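You operate a simulated robot arm through the tools that you are given. There is no shell and no other tool.

Carry out the task below with a simulated robot arm. There is one attempt and no reset: what you move stays moved.

JOB
Gauge the swaged stub in the rack with both plugs.
Fine: GO goes down to its shoulder, NO GO stays on the rim; each plug goes back in its stand. Set down upright: blue plug gauge, purple plug gauge.
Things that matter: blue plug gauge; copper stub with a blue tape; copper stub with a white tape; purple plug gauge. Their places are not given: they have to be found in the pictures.

Only the result counts: the job must be done as asked and must still hold three seconds after the hand-in. Knocking over, shifting, dropping, spilling or breaking anything else fails it.

ROBOT AND FRAMES
A 7-joint arm with a two-finger gripper, fixed in place. Base frame: the origin is on the floor under the middle of its stand, x ahead of it, y to its left, z up; the work surface is at about z = 0.8. Units: m, degrees, N and s.
With the tool pointing down near the work surface it reaches from about 0.34 to 0.72 m from the base axis. Its first joint turns from -66.0 to 66.0 degrees. Payload 2.45 kg.
Tool frame: the origin (TCP) lies between the finger pads and is the grasp point; the fingertips stand 0.026 m ahead of it; z points along the fingers, y is the line along which they close. The gripper opens to 0.096 m; its body begins 0.069 m behind the TCP.
Orientation is told as [roll, pitch, yaw] about the base's x, y, z axes, in that order, counted from this pose: with the fingers straight down and closing along the base's y, the tool's x points along the base's -x, its y along +y and its z along -z.

CONTROLS
- The arm moves only by the tool apply_moves. Its arguments are lists of equal length, an entry for each row: "linear": the shift along the tool's x, y, z in units of 250 mm (1.0 is 250 mm), a list of three; "dr": the turn, a rotation vector about the tool's x, y, z in units of 60 degrees (1.0 is 60 degrees), a list of three; "hand": the gripper command, from -1 (shut) to 1 (fully open), values between in proportion. In form: {"linear": [[dx, dy, dz], ...], "dr": [[rx, ry, rz], ...], "hand": [hand, ...]}. A call has 1 to 20 rows; each row is the pose to reach, as a shift and turn from the pose commanded when the call began, along the tool's axes at that moment. A call with a number of a shift or a turn outside -1 to 1 is refused whole. A row lasts 0.2 s, in which the tool goes at most 0.05 m and 8.6 degrees; a call with a longer step from one row to the next is refused whole, and so is a gripper value outside its range. Where a pose cannot be reached the arm comes as near as it can. A force on the tool above 40 N (or 10 N above the force at the start of the call, whichever is more), or a blocked arm, ends the call early, and 0.2 s more pass. The fingers move at their own pace (about 0.05 m/s each) and stop on an object; they squeeze with about 43 N. The grip force told is the motor's: it shows also when the fingers shut on nothing. Time passes only in rows, and 0.2 s behind the last, so rows that repeat a pose let the fingers close. It gives the time, the measured TCP pose, the force on the tool (base axes), the opening and the grip force at its end, in the units of the frame above (readings bear some noise), with the torque about the TCP (base axes, N m) and any sound that the robot's microphone picked up.
- Cameras (640 x 400 px; columns grow to the right, rows downward): "scene" is fixed at [0.1695, -0.3908, 1.4305]; the picture's right is [0.77, -0.64, 0.00], its down [-0.33, -0.40, -0.85] and it looks along [0.55, 0.66, -0.52] (base axes); focal length 331 px, centre (320, 200). "wrist" rides on the gripper at [0.082, 0.003, -0.098] in the tool frame; the picture's right is [-0.04, 1.00, 0.00], its down [-0.73, -0.03, -0.68] and it looks along [-0.68, -0.03, 0.73] (tool axes); focal length 256 px, centre (320, 200).
- capture(camera): a new picture of that camera. It takes no simulated time.
- pixel_to_xyz(camera, pixels): for up to 12 pixels [column, row] of the newest picture of that camera ("zoom" is the newest enlarged one), the place [x, y, z] in the base frame of the surface seen there, good to about 0.003 m. It takes no simulated time.
- close_up(camera, box): a new picture of the part [left, top, right, bottom] of that camera's present view, enlarged. It takes no simulated time.
- close_job(): hands the job in; it is judged then, once.

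Leave the gripper open and the arm clear of the work at the hand-in unless told otherwise.

The tools are called as a command line: name --argument value ..., lists and objects as JSON in quotes. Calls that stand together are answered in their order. apply_moves: Moves the arm, as the interface text tells. Its arguments: {"type":"object","properties":{"linear":{"type":"array"},"dr":{"type":"array"},"hand":{"type":"array"}},"required":["linear","dr","hand"]} The other tools are called the same way: capture (camera) takes a picture; pixel_to_xyz (camera, pixels) gives the place of the surface under pixels of a picture; close_up (camera, box) takes an enlarged picture of a part of a camera's view; close_job () hands the job in.

At the start:

```text
time_s: 0.0
tcp_pos: [0.4185, 0.1744, 1.1446]
orientation: [0.0, 0.0, 0.1]
contact_force: [0.6, 0.4, -0.2]
moment: [-0.01, 0.0, 0.01]
grip_width: 0.096
grasp_force: 0.1
```

scene: 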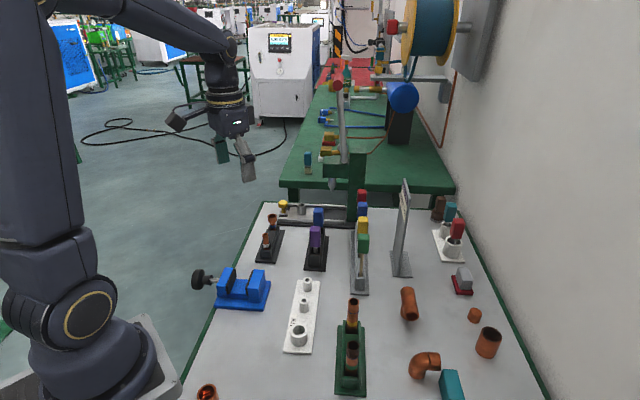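
wrist: 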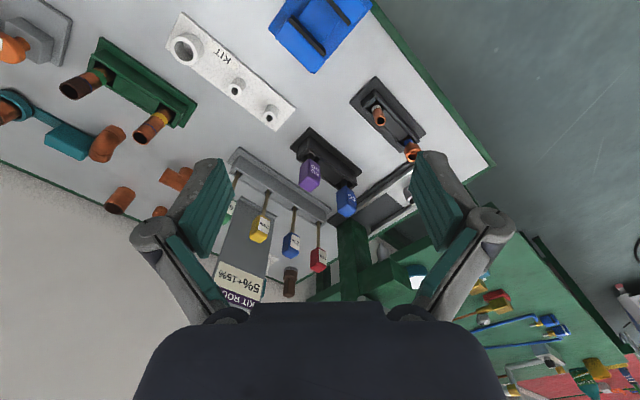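

I start by looking more closely at the bench: the scene view around the plug gauges (about 315,235) and the racks (265,240 and 350,350), plus a wrist view.

close_up --camera "scene" --box '[230, 180, 390, 280]'

close_up --camera "scene" --box '[270, 270, 430, 400]'

close_up --camera "wrist" --box '[240, 60, 480, 240]'

close_up --camera "wrist" --box '[0, 0, 240, 180]'

```text
4.00 times, centred on (310, 230) of scene
```

zoom: 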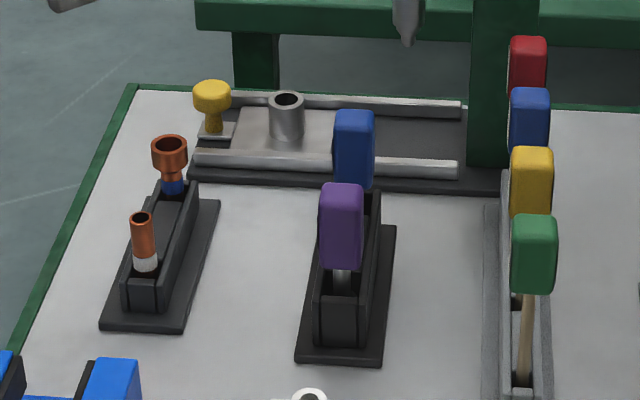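

```text
3.08 times, centred on (350, 335) of scene
```

zoom: 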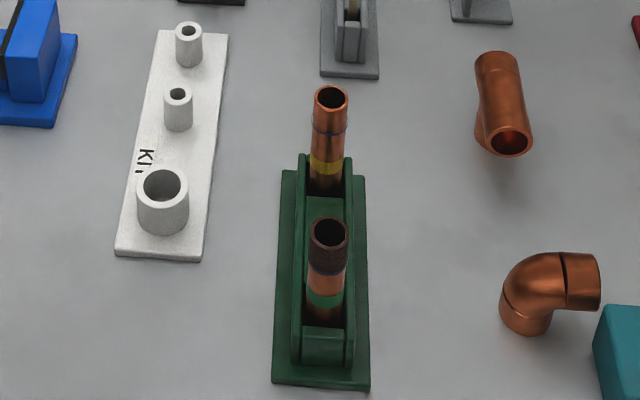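

```text
2.22 times, centred on (360, 150) of wrist
```

zoom: 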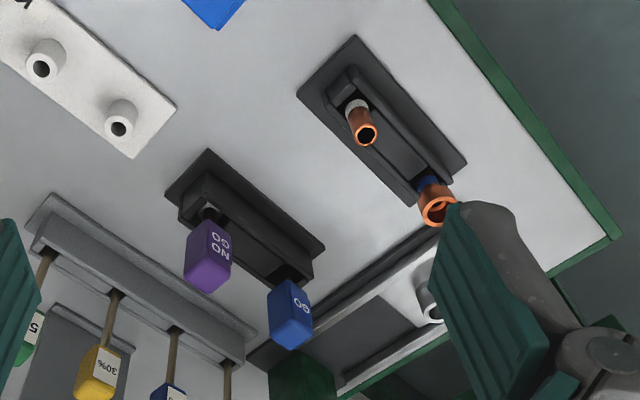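

```text
2.22 times, centred on (120, 90) of wrist
```

zoom: 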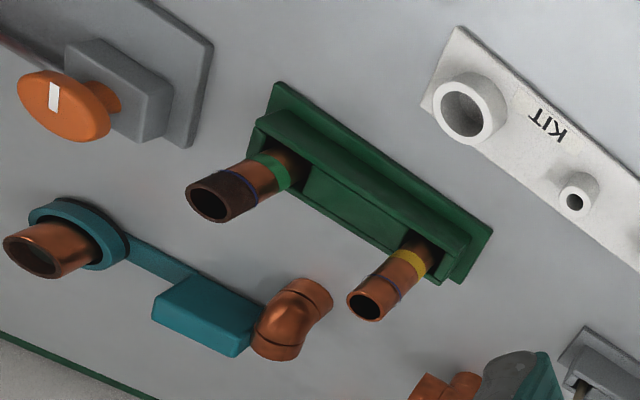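

Blue is marked GO and purple NO GO. The black rack holds the plain white-tape stub and the belled (swaged) blue-tape stub. I enlarge the scene view there again so I can measure places.

close_up --camera "scene" --box '[250, 195, 340, 275]'

```text
5.00 times, centred on (295, 235) of scene
```

zoom: 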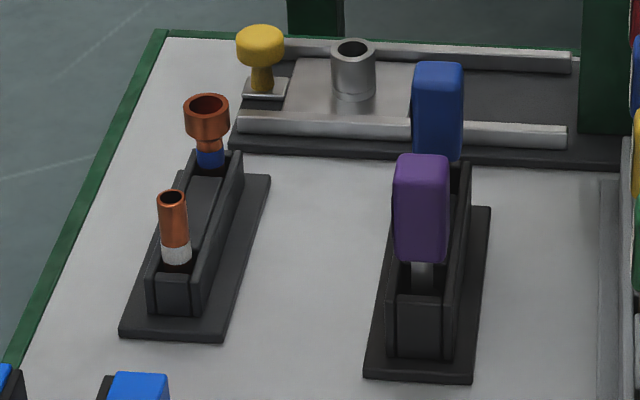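

I measure the stub bell, blue and purple handles, stand and rack surfaces.

pixel_to_xyz --camera "zoom" --pixels '[[207, 96], [207, 130], [210, 158], [172, 193], [438, 64], [438, 120], [422, 157], [422, 215], [422, 280], [420, 330], [416, 300], [420, 366]]'

pixel_to_xyz --camera "wrist" --pixels '[[309, 175], [346, 198], [412, 152], [380, 118], [312, 165], [349, 190]]'

close_up --camera "wrist" --box '[280, 120, 380, 220]'

```text
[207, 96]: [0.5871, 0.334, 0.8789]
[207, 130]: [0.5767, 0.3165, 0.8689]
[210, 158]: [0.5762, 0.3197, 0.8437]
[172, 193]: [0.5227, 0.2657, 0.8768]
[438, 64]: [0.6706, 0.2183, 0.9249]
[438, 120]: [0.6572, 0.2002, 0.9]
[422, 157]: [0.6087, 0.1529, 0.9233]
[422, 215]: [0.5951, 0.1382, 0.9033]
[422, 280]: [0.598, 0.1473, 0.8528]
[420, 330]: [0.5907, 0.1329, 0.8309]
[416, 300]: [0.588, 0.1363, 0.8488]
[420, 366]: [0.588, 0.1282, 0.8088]
```

```text
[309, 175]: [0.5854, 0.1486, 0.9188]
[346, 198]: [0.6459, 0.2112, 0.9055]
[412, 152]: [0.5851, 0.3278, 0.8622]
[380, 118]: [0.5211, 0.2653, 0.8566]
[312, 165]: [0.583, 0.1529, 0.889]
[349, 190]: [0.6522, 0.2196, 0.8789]
```

```text
4.00 times, centred on (330, 170) of wrist
```

zoom: 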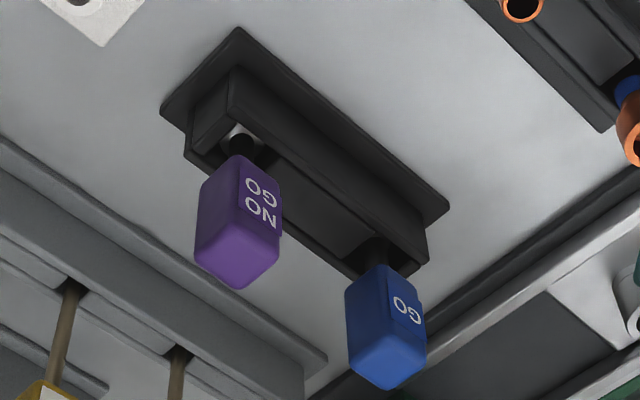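

Before moving the arm I check where the nearby tall items are: the grey sign (403,215), the coloured sticks (362,240), the post (340,130/357,190), and the cylinder on the rails.

capture --camera "scene"

pixel_to_xyz --camera "scene" --pixels '[[403, 185], [400, 270], [363, 244], [363, 226], [362, 210], [357, 170], [332, 185], [340, 130], [340, 155], [318, 213], [301, 210], [284, 205]]'

```text
taken
```

scene: 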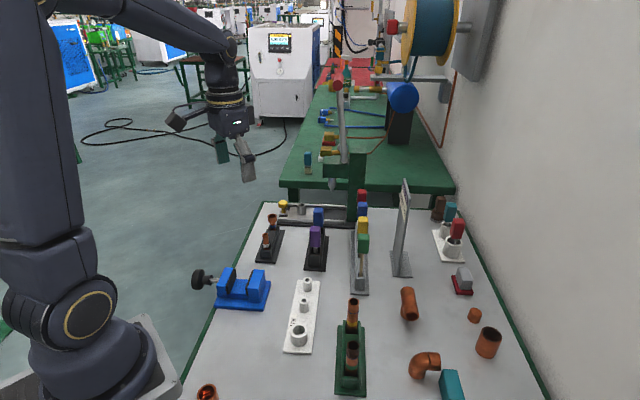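

```text
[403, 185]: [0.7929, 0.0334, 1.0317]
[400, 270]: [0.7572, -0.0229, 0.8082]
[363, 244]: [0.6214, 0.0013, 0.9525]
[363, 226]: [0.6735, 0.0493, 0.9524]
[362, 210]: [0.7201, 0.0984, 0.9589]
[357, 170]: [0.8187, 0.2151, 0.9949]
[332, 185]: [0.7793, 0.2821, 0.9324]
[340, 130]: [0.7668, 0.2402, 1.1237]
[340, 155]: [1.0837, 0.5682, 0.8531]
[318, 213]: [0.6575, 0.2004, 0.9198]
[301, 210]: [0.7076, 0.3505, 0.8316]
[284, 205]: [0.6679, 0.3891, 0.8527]
```

I check the lever on the post, to know how much room there is above the blue gauge.

pixel_to_xyz --camera "scene" --pixels '[[337, 86], [340, 105], [342, 120], [344, 140], [345, 152], [332, 172], [345, 172], [354, 160], [330, 182], [362, 160]]'

close_up --camera "scene" --box '[280, 70, 420, 230]'

```text
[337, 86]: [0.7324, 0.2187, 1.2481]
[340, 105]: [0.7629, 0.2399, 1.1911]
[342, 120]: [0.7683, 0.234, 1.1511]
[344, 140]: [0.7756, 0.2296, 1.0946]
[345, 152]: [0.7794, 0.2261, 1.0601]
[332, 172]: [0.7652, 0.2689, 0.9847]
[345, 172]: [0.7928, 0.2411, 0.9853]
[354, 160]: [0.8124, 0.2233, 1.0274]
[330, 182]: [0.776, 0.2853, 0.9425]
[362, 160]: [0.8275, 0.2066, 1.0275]
```

```text
2.50 times, centred on (350, 150) of scene
```

zoom: 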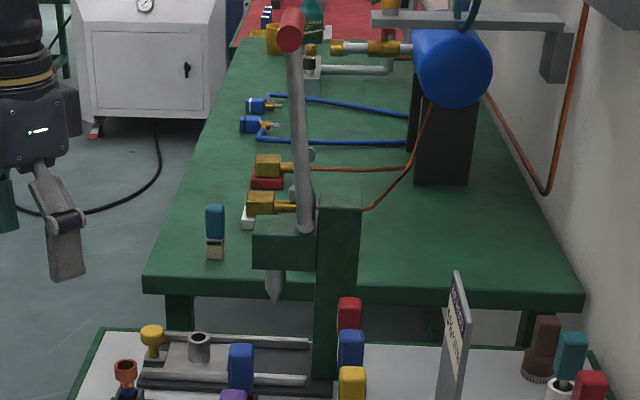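

The stand and rack both run at about 45° between x and y. I turn the tool to yaw 45° and move to a viewing spot near (0.52, 0.08, 1.05), well clear of the lever and sticks.

apply_moves --linear '[[-0.06, -0.063, 0.04], [-0.12, -0.126, 0.08], [-0.18, -0.189, 0.12], [-0.24, -0.25, 0.16], [-0.32, -0.315, 0.2], [-0.4, -0.376, 0.25], [-0.4, -0.376, 0.25]]' --dr '[[0, 0, -0.125], [0, 0, -0.25], [0, 0, -0.375], [0, 0, -0.5], [0, 0, -0.625], [0, 0, -0.75], [0, 0, -0.75]]' --hand '[1, 1, 1, 1, 1, 1, 1]'

capture --camera "wrist"

```text
time_s: 1.6
tcp_pos: [0.52, 0.0819, 1.0833]
orientation: [0.0, -0.1, 45.2]
contact_force: [0.1, -0.3, -0.5]
moment: [-0.03, -0.03, 0.01]
grip_width: 0.096
grasp_force: 0.0
```

```text
taken
```

wrist: 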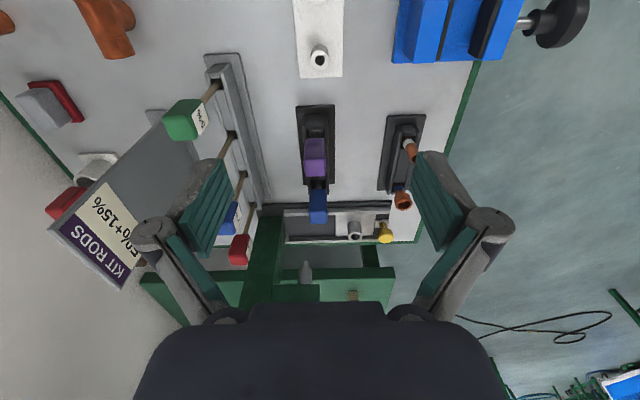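

The stand is now upright in the picture at (317,155), so yaw 45° lines up with it. I enlarge the stand and the rack.

close_up --camera "wrist" --box '[280, 95, 360, 245]'

pixel_to_xyz --camera "wrist" --pixels '[[315, 145], [305, 157], [325, 157], [315, 172], [318, 196], [309, 207], [327, 207], [318, 220], [300, 125], [332, 125], [402, 200], [410, 150]]'

close_up --camera "wrist" --box '[360, 100, 440, 220]'

```text
2.67 times, centred on (320, 170) of wrist
```

zoom: 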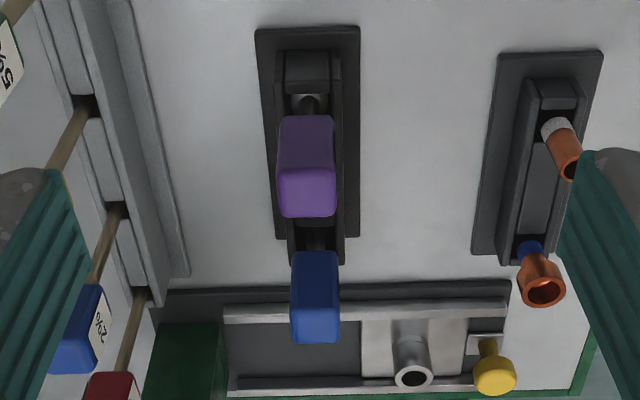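

```text
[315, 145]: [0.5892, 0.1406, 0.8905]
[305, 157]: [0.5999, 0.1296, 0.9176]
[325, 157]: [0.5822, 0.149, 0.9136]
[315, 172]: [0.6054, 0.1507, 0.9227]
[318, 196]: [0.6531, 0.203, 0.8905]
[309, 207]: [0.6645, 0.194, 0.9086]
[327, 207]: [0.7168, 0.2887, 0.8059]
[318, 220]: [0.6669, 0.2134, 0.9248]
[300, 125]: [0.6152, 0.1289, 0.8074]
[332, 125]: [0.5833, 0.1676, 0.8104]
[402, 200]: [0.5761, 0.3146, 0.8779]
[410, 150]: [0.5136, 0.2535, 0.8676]
```

```text
3.33 times, centred on (400, 160) of wrist
```

zoom: 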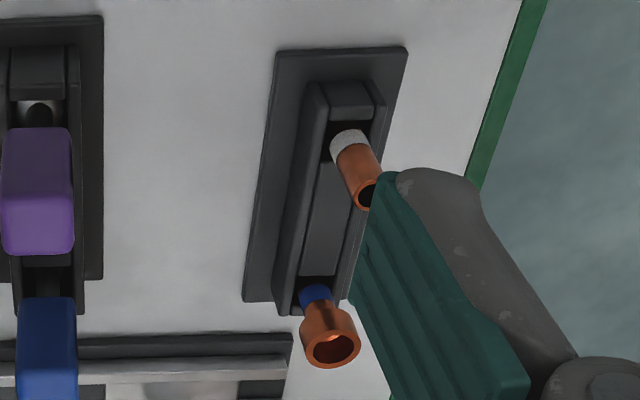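

I enlarge the scene view around the two handles and measure their edges and bottoms.

close_up --camera "scene" --box '[295, 200, 343, 275]'

```text
5.33 times, centred on (319, 238) of scene
```

zoom: 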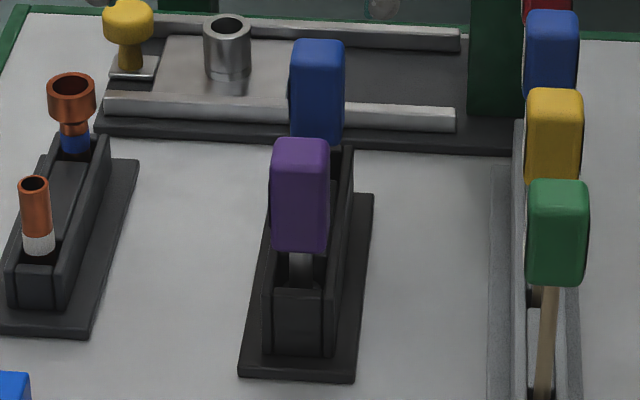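

pixel_to_xyz --camera "zoom" --pixels '[[300, 245], [300, 236], [300, 170], [280, 210], [322, 210], [300, 148], [302, 268], [317, 48], [317, 70], [317, 130], [297, 100], [338, 100]]'

pixel_to_xyz --camera "zoom" --pixels '[[52, 100], [92, 100], [72, 112], [72, 76], [60, 142], [88, 142], [75, 145], [72, 128], [35, 182], [300, 310], [345, 170], [100, 150]]'

```text
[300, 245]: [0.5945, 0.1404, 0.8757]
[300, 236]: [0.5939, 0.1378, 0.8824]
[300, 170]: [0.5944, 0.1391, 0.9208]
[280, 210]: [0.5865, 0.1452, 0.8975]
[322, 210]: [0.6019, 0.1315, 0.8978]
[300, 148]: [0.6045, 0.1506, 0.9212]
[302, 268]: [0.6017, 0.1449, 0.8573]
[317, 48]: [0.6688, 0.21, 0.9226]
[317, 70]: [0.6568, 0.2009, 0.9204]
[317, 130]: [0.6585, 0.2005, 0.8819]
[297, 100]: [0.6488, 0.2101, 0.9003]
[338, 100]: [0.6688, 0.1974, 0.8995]
```

```text
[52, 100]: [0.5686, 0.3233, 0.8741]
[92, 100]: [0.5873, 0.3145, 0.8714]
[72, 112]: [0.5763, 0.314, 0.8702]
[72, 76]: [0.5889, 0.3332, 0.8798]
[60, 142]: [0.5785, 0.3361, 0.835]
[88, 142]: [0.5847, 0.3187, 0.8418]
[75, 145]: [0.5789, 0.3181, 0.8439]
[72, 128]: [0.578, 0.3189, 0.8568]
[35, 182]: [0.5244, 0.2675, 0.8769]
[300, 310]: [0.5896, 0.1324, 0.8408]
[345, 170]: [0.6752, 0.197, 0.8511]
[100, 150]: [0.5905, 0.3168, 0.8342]
```

Measured so far: both handles about 26 mm wide with tops near z 0.922; blue centre near (0.66,0.21), purple near (0.60,0.148), swaged stub near (0.584,0.324) with its rim at 0.88. The lever knob at (0.73,0.22,1.25) could be close to the wrist, so I approach in stages: first above the purple plug at z≈1.02.

apply_moves --linear '[[-0.1, -0.01, 0.06], [-0.2, -0.02, 0.12], [-0.3, -0.02, 0.18], [-0.4, -0.02, 0.25], [-0.4, -0.02, 0.25]]' --dr '[[0, 0, 0], [0, 0, 0], [0, 0, 0], [0, 0, 0], [0, 0, 0]]' --hand '[1, 1, 1, 1, 1]'

capture --camera "scene"

capture --camera "wrist"

```text
time_s: 2.8
tcp_pos: [0.5956, 0.149, 1.0193]
orientation: [0.0, -0.1, 44.9]
contact_force: [-0.5, 0.0, -0.7]
moment: [0.01, -0.02, -0.01]
grip_width: 0.0957
grasp_force: 0.0
```

```text
taken
```

scene: 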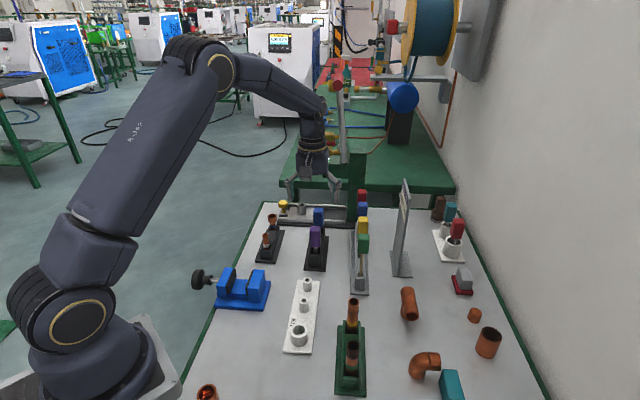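

```text
taken
```

wrist: 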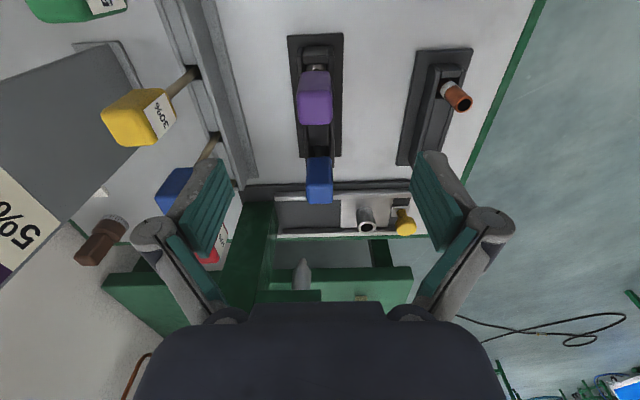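

I measure the arm's wrist against the lever in the scene view.

close_up --camera "scene" --box '[260, 70, 400, 230]'

pixel_to_xyz --camera "scene" --pixels '[[324, 105], [316, 110], [310, 125], [322, 125], [312, 145], [322, 150], [300, 165], [326, 160], [330, 175], [298, 95], [287, 180], [337, 182]]'

```text
2.50 times, centred on (330, 150) of scene
```

zoom: 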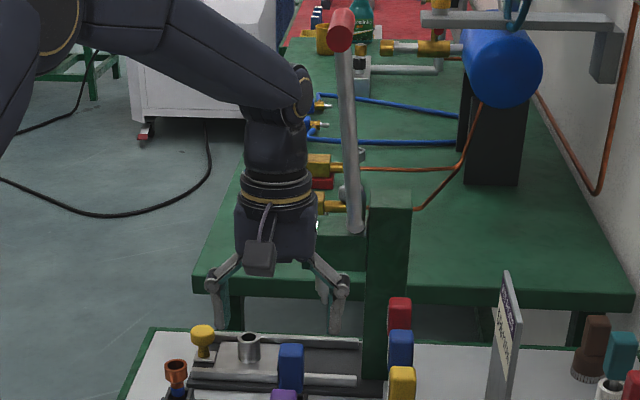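

```text
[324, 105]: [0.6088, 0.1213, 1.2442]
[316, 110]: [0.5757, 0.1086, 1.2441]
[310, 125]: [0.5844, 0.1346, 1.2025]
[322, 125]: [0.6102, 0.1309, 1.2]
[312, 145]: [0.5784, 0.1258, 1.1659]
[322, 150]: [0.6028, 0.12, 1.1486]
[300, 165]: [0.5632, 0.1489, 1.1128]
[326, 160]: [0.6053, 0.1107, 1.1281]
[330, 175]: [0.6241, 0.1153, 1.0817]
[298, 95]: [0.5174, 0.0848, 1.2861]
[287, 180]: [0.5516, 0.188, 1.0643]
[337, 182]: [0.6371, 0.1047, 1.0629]
```

The wrist column's radius is about 0.04 and its top is about 0.27 above the TCP. If I stay at TCP z ≤ 0.97 near the blue plug, the knob is cleared. I lower to 0.965 and then slide out along the stand to above blue, with the opening reduced to about 0.07.

apply_moves --linear '[[0, -0.01, 0.1], [0, -0.023, 0.217], [-0.09, -0.023, 0.217], [-0.18, -0.023, 0.217], [-0.27, -0.023, 0.217], [-0.362, -0.023, 0.217], [-0.362, -0.023, 0.217]]' --dr '[[0, 0, 0], [0, 0, 0], [0, 0, 0], [0, 0, 0], [0, 0, 0], [0, 0, 0], [0, 0, 0]]' --hand '[0.5, 0.5, 0.5, 0.5, 0.5, 0.5, 0.5]'

capture --camera "wrist"

close_up --camera "scene" --box '[260, 70, 400, 270]'

```text
time_s: 4.4
tcp_pos: [0.6609, 0.2065, 0.9663]
orientation: [0.0, 0.1, 45.0]
contact_force: [1.0, -0.6, -0.3]
moment: [0.03, 0.03, -0.03]
grip_width: 0.0719
grasp_force: 0.1
```

```text
taken
```

wrist: 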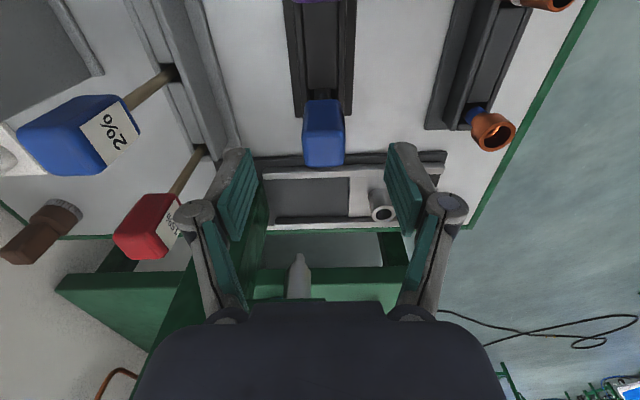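

```text
2.00 times, centred on (330, 170) of scene
```

zoom: 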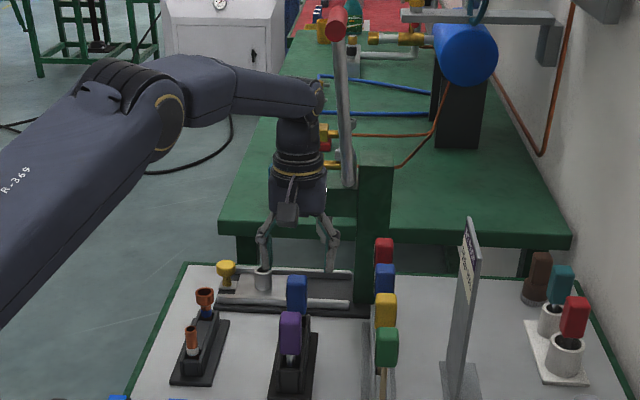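

Blue now sits in front of the fingers at (323,132). I enlarge it to measure the handle and its position relative to the tool.

close_up --camera "wrist" --box '[270, 70, 370, 190]'

pixel_to_xyz --camera "wrist" --pixels '[[323, 105], [323, 120], [323, 135], [323, 150], [323, 158], [323, 164], [304, 145], [343, 145], [306, 110], [339, 110], [323, 97]]'

```text
3.33 times, centred on (320, 130) of wrist
```

zoom: 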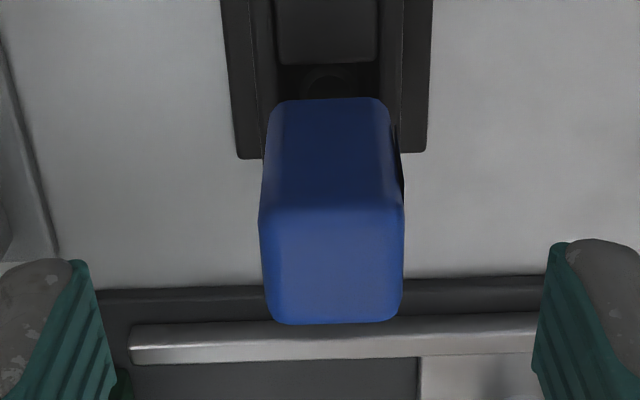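

```text
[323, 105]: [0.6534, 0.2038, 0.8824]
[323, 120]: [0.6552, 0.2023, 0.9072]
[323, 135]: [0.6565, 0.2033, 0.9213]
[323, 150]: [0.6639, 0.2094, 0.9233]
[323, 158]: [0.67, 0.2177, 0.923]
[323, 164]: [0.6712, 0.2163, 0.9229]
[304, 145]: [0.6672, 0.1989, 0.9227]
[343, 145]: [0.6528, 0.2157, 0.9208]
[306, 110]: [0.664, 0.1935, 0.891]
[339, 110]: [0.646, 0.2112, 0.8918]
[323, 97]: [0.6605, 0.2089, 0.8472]
```

The blue handle is about 26 mm square, with its centre about 6.6 mm farther out and 2 mm left of the TCP and its top at 0.9225. I correct for that and descend to TCP z≈0.906, which keeps the fingertips above the handle bottom at ≈0.875.

apply_moves --linear '[[-0.026, 0.0076, 0], [-0.026, 0.0076, 0.08], [-0.026, 0.0076, 0.16], [-0.026, 0.0076, 0.241], [-0.026, 0.0076, 0.241]]' --dr '[[0, 0, 0], [0, 0, 0], [0, 0, 0], [0, 0, 0], [0, 0, 0]]' --hand '[0.5, 0.5, 0.5, 0.5, 0.5]'

capture --camera "wrist"

close_up --camera "scene" --box '[270, 160, 370, 280]'

```text
time_s: 5.6
tcp_pos: [0.6651, 0.2128, 0.9061]
orientation: [0.0, 0.0, 45.0]
contact_force: [0.0, -0.2, -0.5]
moment: [-0.02, 0.01, 0.01]
grip_width: 0.0721
grasp_force: 0.1
```

```text
taken
```

wrist: 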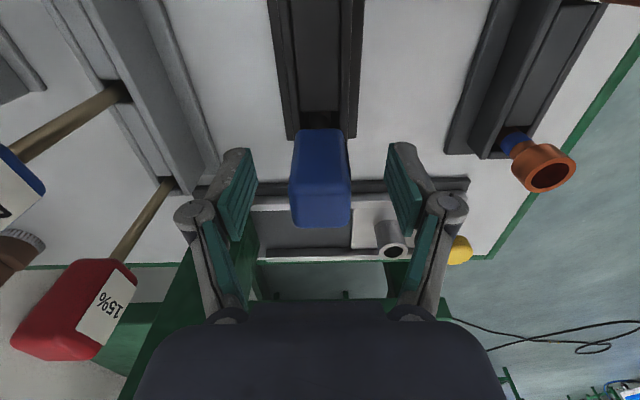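

```text
3.33 times, centred on (320, 220) of scene
```

zoom: 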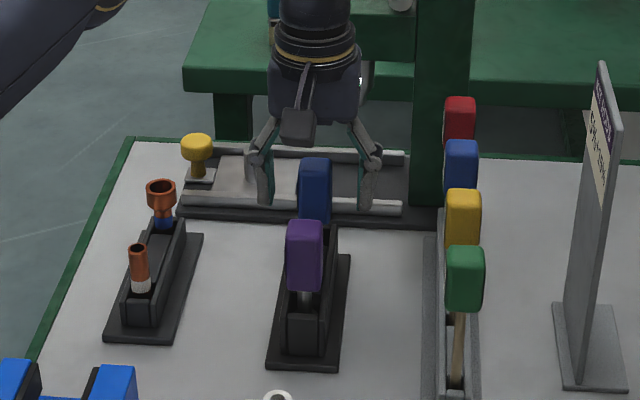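

The handle is between the pads. I enlarge it to check centring before closing.

close_up --camera "wrist" --box '[220, 120, 420, 245]'

```text
3.20 times, centred on (320, 182) of wrist
```

zoom: 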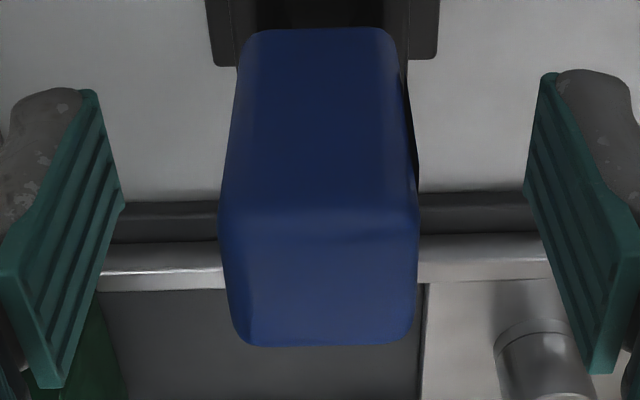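

The handle is centred to within about 1 mm. I close the gripper on blue.

apply_moves --linear '[[0, 0, 0], [0, 0, 0], [0, 0, 0], [0, 0, 0], [0, 0, 0], [0, 0, 0]]' --dr '[[0, 0, 0], [0, 0, 0], [0, 0, 0], [0, 0, 0], [0, 0, 0], [0, 0, 0]]' --hand '[-1, -1, -1, -1, -1, -1]'

close_up --camera "wrist" --box '[220, 120, 420, 245]'

```text
time_s: 7.0
tcp_pos: [0.665, 0.2124, 0.9051]
orientation: [0.0, 0.0, 45.0]
contact_force: [-0.7, -1.1, -0.2]
moment: [-0.02, 0.01, 0.01]
grip_width: 0.0269
grasp_force: 43.0
```

```text
3.20 times, centred on (320, 182) of wrist
```

zoom: 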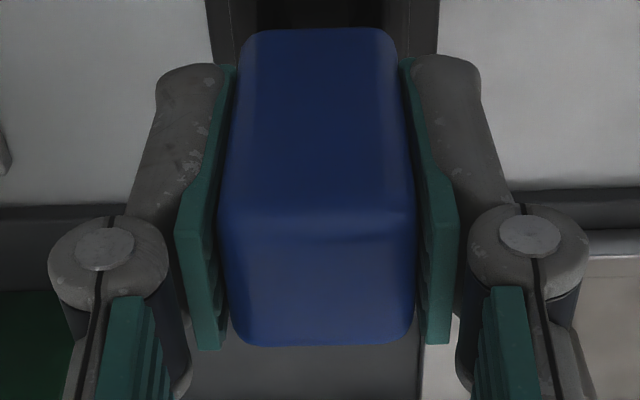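

Gripped: width 0.0269, 43 N. I lift straight up 60 mm and look at what's under the handle.

apply_moves --linear '[[0, 0, -0.04], [0, 0, -0.08], [0, 0, -0.12], [0, 0, -0.16], [0, 0, -0.2], [0, 0, -0.24], [0, 0, -0.24]]' --dr '[[0, 0, 0], [0, 0, 0], [0, 0, 0], [0, 0, 0], [0, 0, 0], [0, 0, 0], [0, 0, 0]]' --hand '[-1, -1, -1, -1, -1, -1, -1]'

close_up --camera "scene" --box '[280, 150, 360, 270]'

capture --camera "wrist"

```text
time_s: 8.6
tcp_pos: [0.664, 0.2124, 0.9662]
orientation: [-0.1, 0.0, 45.0]
contact_force: [0.6, 0.1, -0.1]
moment: [0.02, 0.03, -0.01]
grip_width: 0.0271
grasp_force: 43.0
```

```text
3.33 times, centred on (320, 210) of scene
```

zoom: 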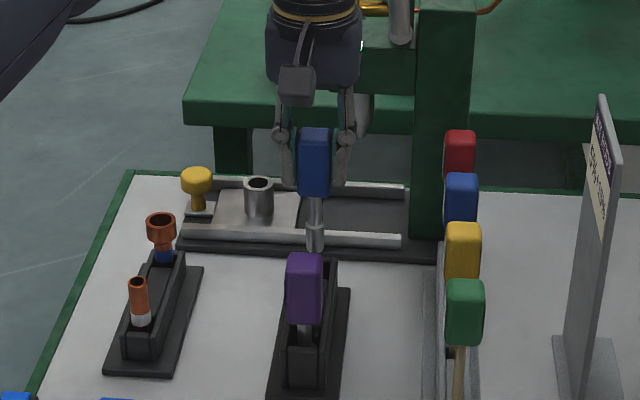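

```text
taken
```

wrist: 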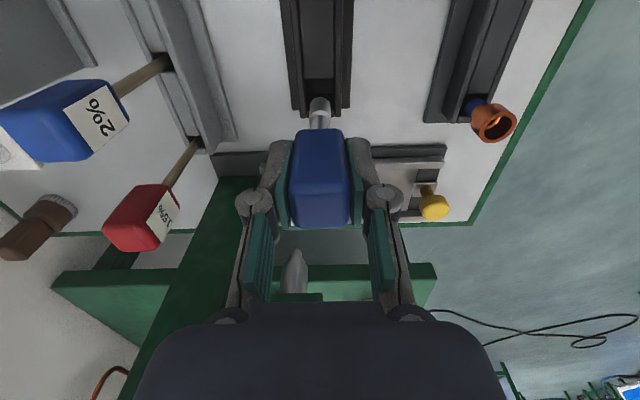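

The plug is out: a neck and a thicker plug end are visible. I enlarge it in both views and measure its length.

close_up --camera "scene" --box '[300, 185, 330, 230]'

close_up --camera "wrist" --box '[280, 80, 360, 140]'

```text
8.89 times, centred on (315, 208) of scene
```

zoom: 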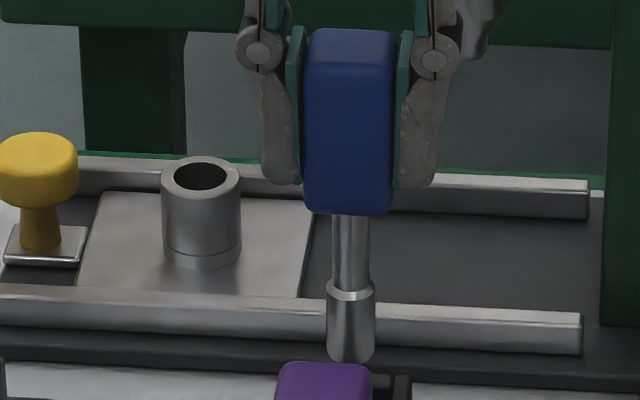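

```text
6.67 times, centred on (320, 110) of wrist
```

zoom: 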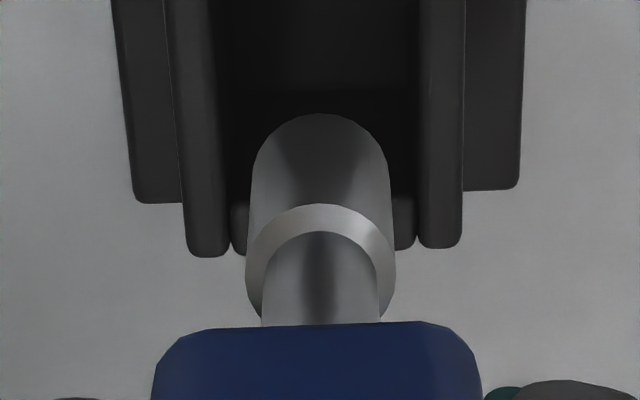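

The plug end looks about 16 mm across and 25 mm long. I now measure the swaged bell and its bore closely in both views.

close_up --camera "wrist" --box '[460, 90, 530, 150]'

close_up --camera "scene" --box '[255, 205, 290, 240]'

```text
6.67 times, centred on (495, 120) of wrist
```

zoom: 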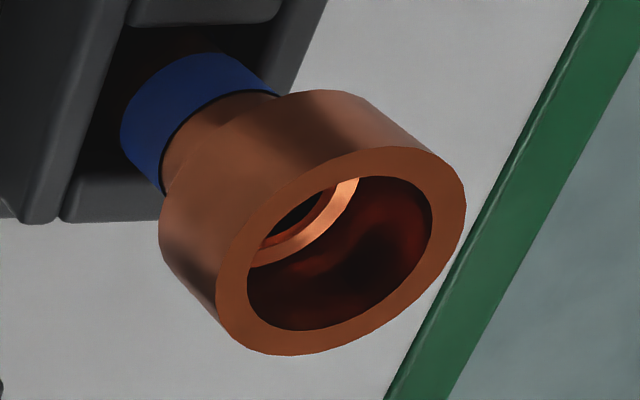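

```text
11.43 times, centred on (272, 222) of scene
```

zoom: 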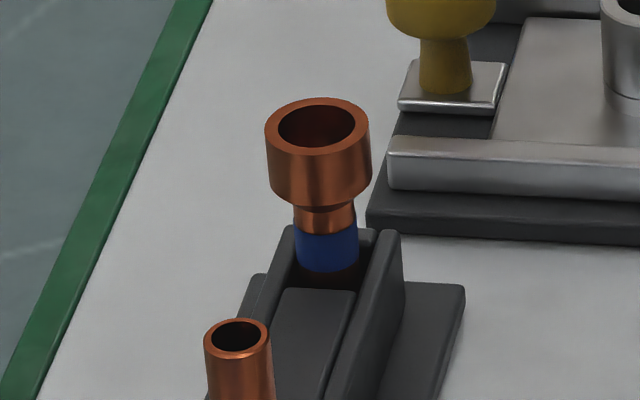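

I take several points on the bell's rim (scene zoom) to get its centre.

pixel_to_xyz --camera "zoom" --pixels '[[270, 127], [364, 127], [317, 101], [317, 151], [285, 107], [350, 107], [285, 146], [350, 146], [274, 115], [361, 115], [274, 138], [361, 138]]'

capture --camera "wrist"

pixel_to_xyz --camera "wrist" --pixels '[[482, 138], [490, 142], [504, 137], [511, 127], [515, 117], [510, 114], [505, 114], [498, 116], [488, 122], [484, 130], [481, 132], [514, 122]]'

```text
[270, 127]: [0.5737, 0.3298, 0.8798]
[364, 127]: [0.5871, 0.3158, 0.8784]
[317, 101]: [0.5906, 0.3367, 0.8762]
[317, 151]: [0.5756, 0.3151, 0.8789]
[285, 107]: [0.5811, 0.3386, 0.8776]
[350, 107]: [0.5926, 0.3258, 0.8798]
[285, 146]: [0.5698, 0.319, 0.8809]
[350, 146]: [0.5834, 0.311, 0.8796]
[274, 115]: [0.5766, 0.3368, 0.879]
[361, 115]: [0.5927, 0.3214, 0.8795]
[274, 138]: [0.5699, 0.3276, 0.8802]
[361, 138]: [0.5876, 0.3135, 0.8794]
```

```text
taken
```

wrist: 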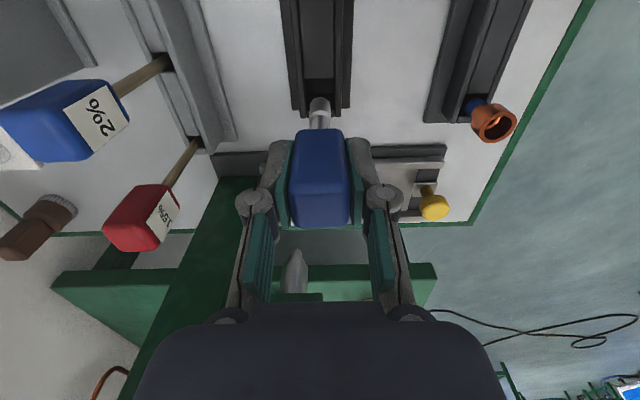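

```text
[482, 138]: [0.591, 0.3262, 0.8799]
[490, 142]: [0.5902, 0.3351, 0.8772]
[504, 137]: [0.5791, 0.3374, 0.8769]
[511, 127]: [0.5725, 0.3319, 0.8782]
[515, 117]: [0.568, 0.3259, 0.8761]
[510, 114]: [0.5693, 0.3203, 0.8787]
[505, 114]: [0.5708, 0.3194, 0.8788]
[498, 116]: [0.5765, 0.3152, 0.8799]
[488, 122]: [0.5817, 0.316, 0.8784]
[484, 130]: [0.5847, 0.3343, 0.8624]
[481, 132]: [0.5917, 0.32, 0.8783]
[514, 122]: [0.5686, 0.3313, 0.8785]
```

Rim centre is about (0.581, 0.3255) at z≈0.879, bore about 19–20 mm against the 16 mm GO plug. I first confirm the plug's bottom height in the scene view.

close_up --camera "scene" --box '[300, 185, 330, 230]'

pixel_to_xyz --camera "zoom" --pixels '[[351, 350], [351, 358], [351, 320], [351, 300], [350, 240], [350, 205], [350, 215], [332, 330], [370, 330]]'

```text
8.89 times, centred on (315, 208) of scene
```

zoom: 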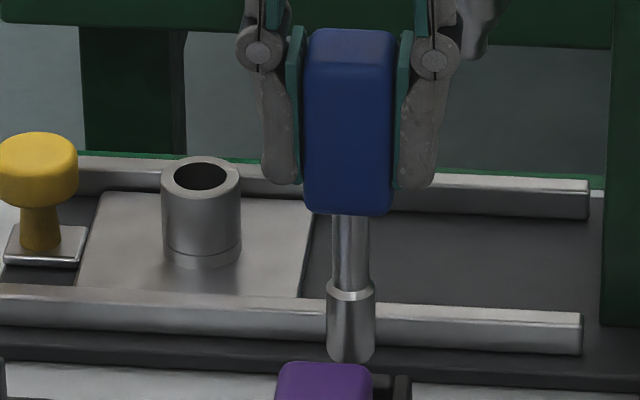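

```text
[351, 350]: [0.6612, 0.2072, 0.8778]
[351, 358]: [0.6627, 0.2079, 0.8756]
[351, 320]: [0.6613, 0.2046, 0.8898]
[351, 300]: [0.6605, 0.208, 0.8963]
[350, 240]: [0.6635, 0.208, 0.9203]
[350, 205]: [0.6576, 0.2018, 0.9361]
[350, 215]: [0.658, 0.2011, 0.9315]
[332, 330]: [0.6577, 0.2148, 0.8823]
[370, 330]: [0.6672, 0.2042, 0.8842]
```

Plug bottom is at TCP − 0.092 (z 0.874), and the rim is at 0.879. I move sideways away from the lever, then up to TCP z 1.0, then over to the swaged stub.

apply_moves --linear '[[0, 0.08, 0], [0, 0.16, -0.02], [-0.01, 0.22, -0.08], [-0.03, 0.29, -0.136], [-0.05, 0.37, -0.136], [-0.07, 0.46, -0.136], [-0.083, 0.53, -0.136], [-0.083, 0.555, -0.136], [-0.083, 0.555, -0.136]]' --dr '[[0, 0, 0], [0, 0, 0], [0, 0, 0], [0, 0, 0], [0, 0, 0], [0, 0, 0], [0, 0, 0], [0, 0, 0], [0, 0, 0]]' --hand '[-1, -1, -1, -1, -1, -1, -1, -1, -1]'

close_up --camera "scene" --box '[250, 170, 300, 250]'

close_up --camera "wrist" --box '[270, 50, 370, 150]'

```text
time_s: 10.6
tcp_pos: [0.5809, 0.3251, 1.0006]
orientation: [-0.1, 0.1, 45.0]
contact_force: [-0.4, -0.8, -0.7]
moment: [-0.01, 0.04, -0.01]
grip_width: 0.0269
grasp_force: 43.2
```

```text
5.00 times, centred on (275, 210) of scene
```

zoom: 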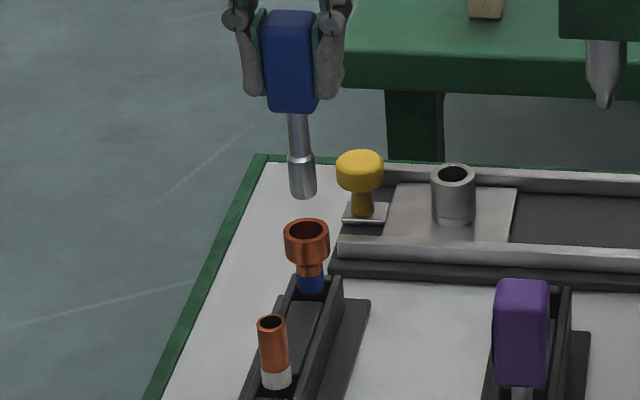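

```text
4.00 times, centred on (320, 100) of wrist
```

zoom: 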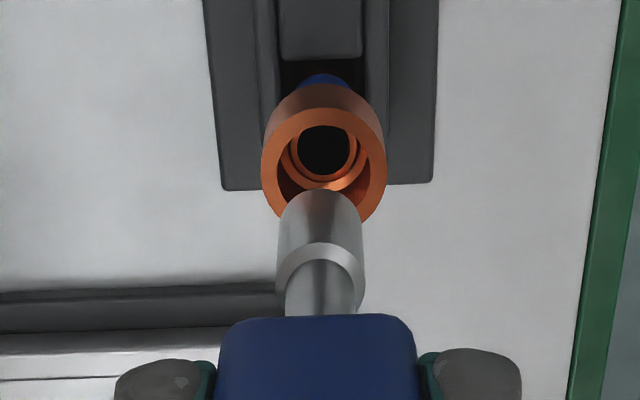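

The plug hangs right over the bell; both views agree within about 1 mm, and the radial clearance is about 2 mm. I shift 0.6 mm left and lower until the plug bottom is about 4 mm above the rim, then check again.

apply_moves --linear '[[0, 0.0025, 0.02], [0, 0.0025, 0.05], [0, 0.0025, 0.08], [0, 0.0025, 0.1], [0, 0.0025, 0.1]]' --dr '[[0, 0, 0], [0, 0, 0], [0, 0, 0], [0, 0, 0], [0, 0, 0]]' --hand '[-1, -1, -1, -1, -1]'

close_up --camera "scene" --box '[255, 190, 290, 240]'

close_up --camera "wrist" --box '[280, 60, 360, 140]'

```text
time_s: 11.8
tcp_pos: [0.5811, 0.3255, 0.9728]
orientation: [0.0, 0.0, 44.9]
contact_force: [-0.2, -0.2, -1.8]
moment: [0.02, 0.0, 0.02]
grip_width: 0.027
grasp_force: 43.2
```

```text
8.00 times, centred on (272, 215) of scene
```

zoom: 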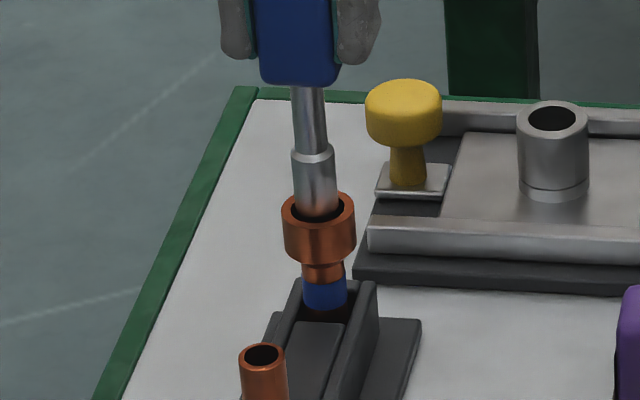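

```text
5.00 times, centred on (320, 100) of wrist
```

zoom: 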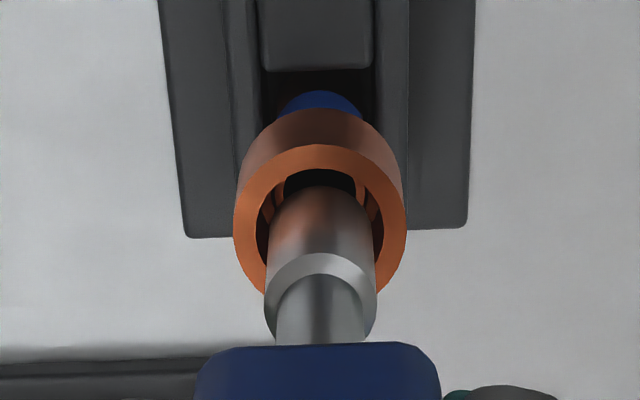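

Plug and bell are concentric in both views, with the plug bottom at rim level. I lower it 8 mm in small steps and read the force.

apply_moves --linear '[[0, 0, 0.008], [0, 0, 0.016], [0, 0, 0.024], [0, 0, 0.032], [0, 0, 0.032]]' --dr '[[0, 0, 0], [0, 0, 0], [0, 0, 0], [0, 0, 0], [0, 0, 0]]' --hand '[-1, -1, -1, -1, -1]'

close_up --camera "scene" --box '[255, 190, 290, 240]'

close_up --camera "wrist" --box '[280, 60, 360, 140]'

```text
time_s: 13.0
tcp_pos: [0.5791, 0.3268, 0.9666]
orientation: [0.0, 0.0, 45.0]
contact_force: [-0.8, -0.3, -0.7]
moment: [-0.02, 0.02, -0.02]
grip_width: 0.0271
grasp_force: 43.0
```

```text
8.00 times, centred on (272, 215) of scene
```

zoom: 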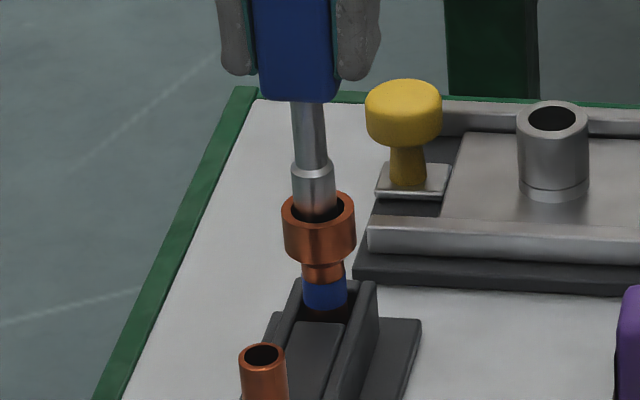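

```text
5.00 times, centred on (320, 100) of wrist
```

zoom: 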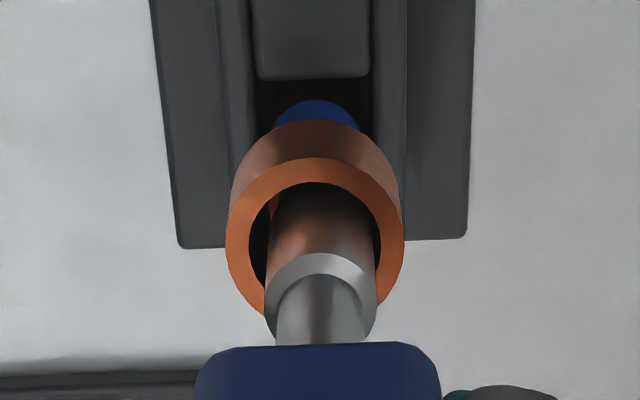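

The plug has entered about 5 mm with no resistance; in the wrist view it sits about 1 mm right of centre. I correct that and go down 6 mm more.

apply_moves --linear '[[0, -0.0035, 0], [0, -0.0035, 0.008], [0, -0.0035, 0.016], [0, -0.0035, 0.024], [0, -0.0035, 0.024]]' --dr '[[0, 0, 0], [0, 0, 0], [0, 0, 0], [0, 0, 0], [0, 0, 0]]' --hand '[-1, -1, -1, -1, -1]'

close_up --camera "wrist" --box '[280, 60, 360, 140]'

```text
time_s: 14.2
tcp_pos: [0.5807, 0.3245, 0.9604]
orientation: [-0.1, 0.0, 45.0]
contact_force: [0.0, 0.3, -0.6]
moment: [0.03, 0.01, 0.01]
grip_width: 0.0269
grasp_force: 43.2
```

```text
5.00 times, centred on (320, 100) of wrist
```

zoom: 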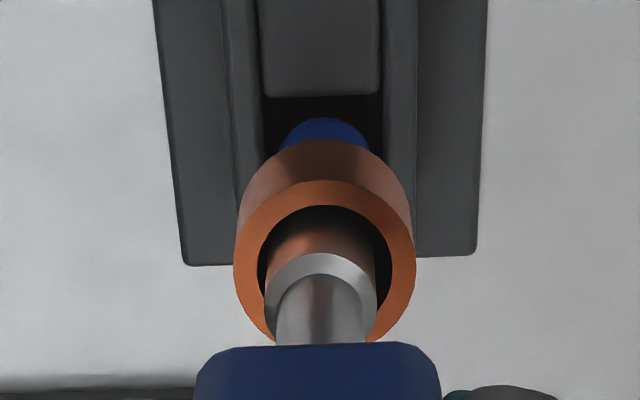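

Well centred, no force. I go down another 4 mm in 1 mm steps.

apply_moves --linear '[[0, 0.0015, 0.004], [0, 0.0015, 0.008], [0, 0.0015, 0.012], [0, 0.0015, 0.016], [0, 0.0015, 0.016]]' --dr '[[0, 0, 0], [0, 0, 0], [0, 0, 0], [0, 0, 0], [0, 0, 0]]' --hand '[-1, -1, -1, -1, -1]'

```text
time_s: 15.4
tcp_pos: [0.5815, 0.3248, 0.958]
orientation: [0.0, -0.2, 44.9]
contact_force: [-3.0, -2.2, 24.9]
moment: [-0.14, 0.28, 0.01]
grip_width: 0.0269
grasp_force: 43.4
```

Upward force of 25 N at TCP z 0.958: contact. I look to see whether the plug sits on the inner shoulder.

close_up --camera "wrist" --box '[280, 60, 360, 140]'

close_up --camera "scene" --box '[255, 190, 290, 240]'

```text
5.00 times, centred on (320, 100) of wrist
```

zoom: 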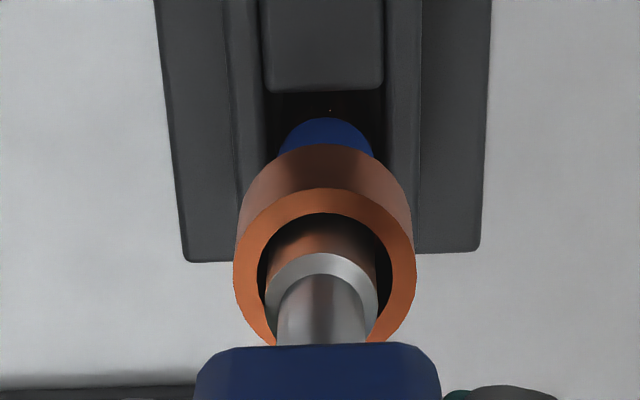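

```text
8.00 times, centred on (272, 215) of scene
```

zoom: 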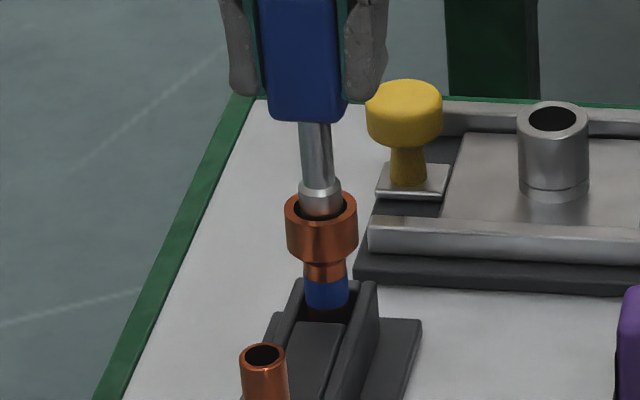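

The plug sits in the bell about 14–15 mm deep, which matches the bell's height, so it rests on the shoulder. The stub leans slightly (about 1 mm) under the force. I ease off by 1 mm and hold for a moment.

apply_moves --linear '[[0, 0, -0.002], [0, 0, -0.004], [0, 0, -0.004], [0, 0, -0.004]]' --dr '[[0, 0, 0], [0, 0, 0], [0, 0, 0], [0, 0, 0]]' --hand '[-1, -1, -1, -1]'

close_up --camera "scene" --box '[255, 190, 290, 240]'

```text
time_s: 16.4
tcp_pos: [0.5822, 0.3241, 0.9577]
orientation: [0.0, 0.0, 44.9]
contact_force: [-0.1, 0.1, 26.2]
moment: [0.0, 0.09, 0.01]
grip_width: 0.0267
grasp_force: 43.7
```

```text
8.00 times, centred on (272, 215) of scene
```

zoom: 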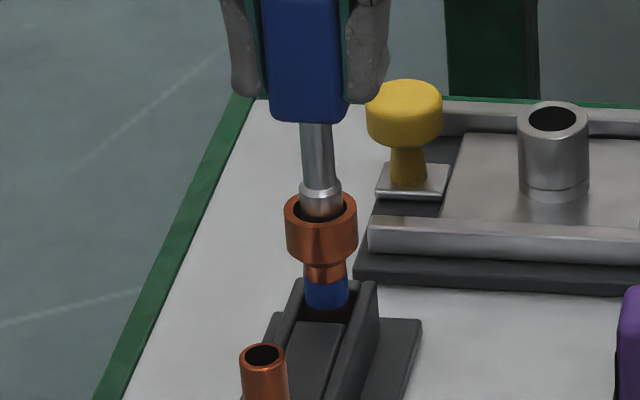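

Still 26 N, now purely axial. I ease up another 2 mm in half-millimetre steps.

apply_moves --linear '[[0, 0, -0.002], [0, 0, -0.004], [0, 0, -0.006], [0, 0, -0.008], [0, 0, -0.008]]' --dr '[[0, 0, 0], [0, 0, 0], [0, 0, 0], [0, 0, 0], [0, 0, 0]]' --hand '[-1, -1, -1, -1, -1]'

close_up --camera "wrist" --box '[280, 60, 360, 140]'

```text
time_s: 17.6
tcp_pos: [0.5801, 0.3259, 0.9587]
orientation: [0.0, 0.1, 44.9]
contact_force: [1.3, 0.3, 7.9]
moment: [-0.07, -0.17, 0.0]
grip_width: 0.0271
grasp_force: 43.0
```

```text
5.00 times, centred on (320, 100) of wrist
```

zoom: 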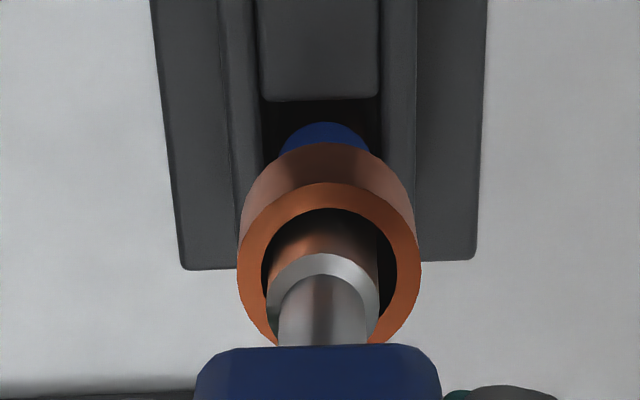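

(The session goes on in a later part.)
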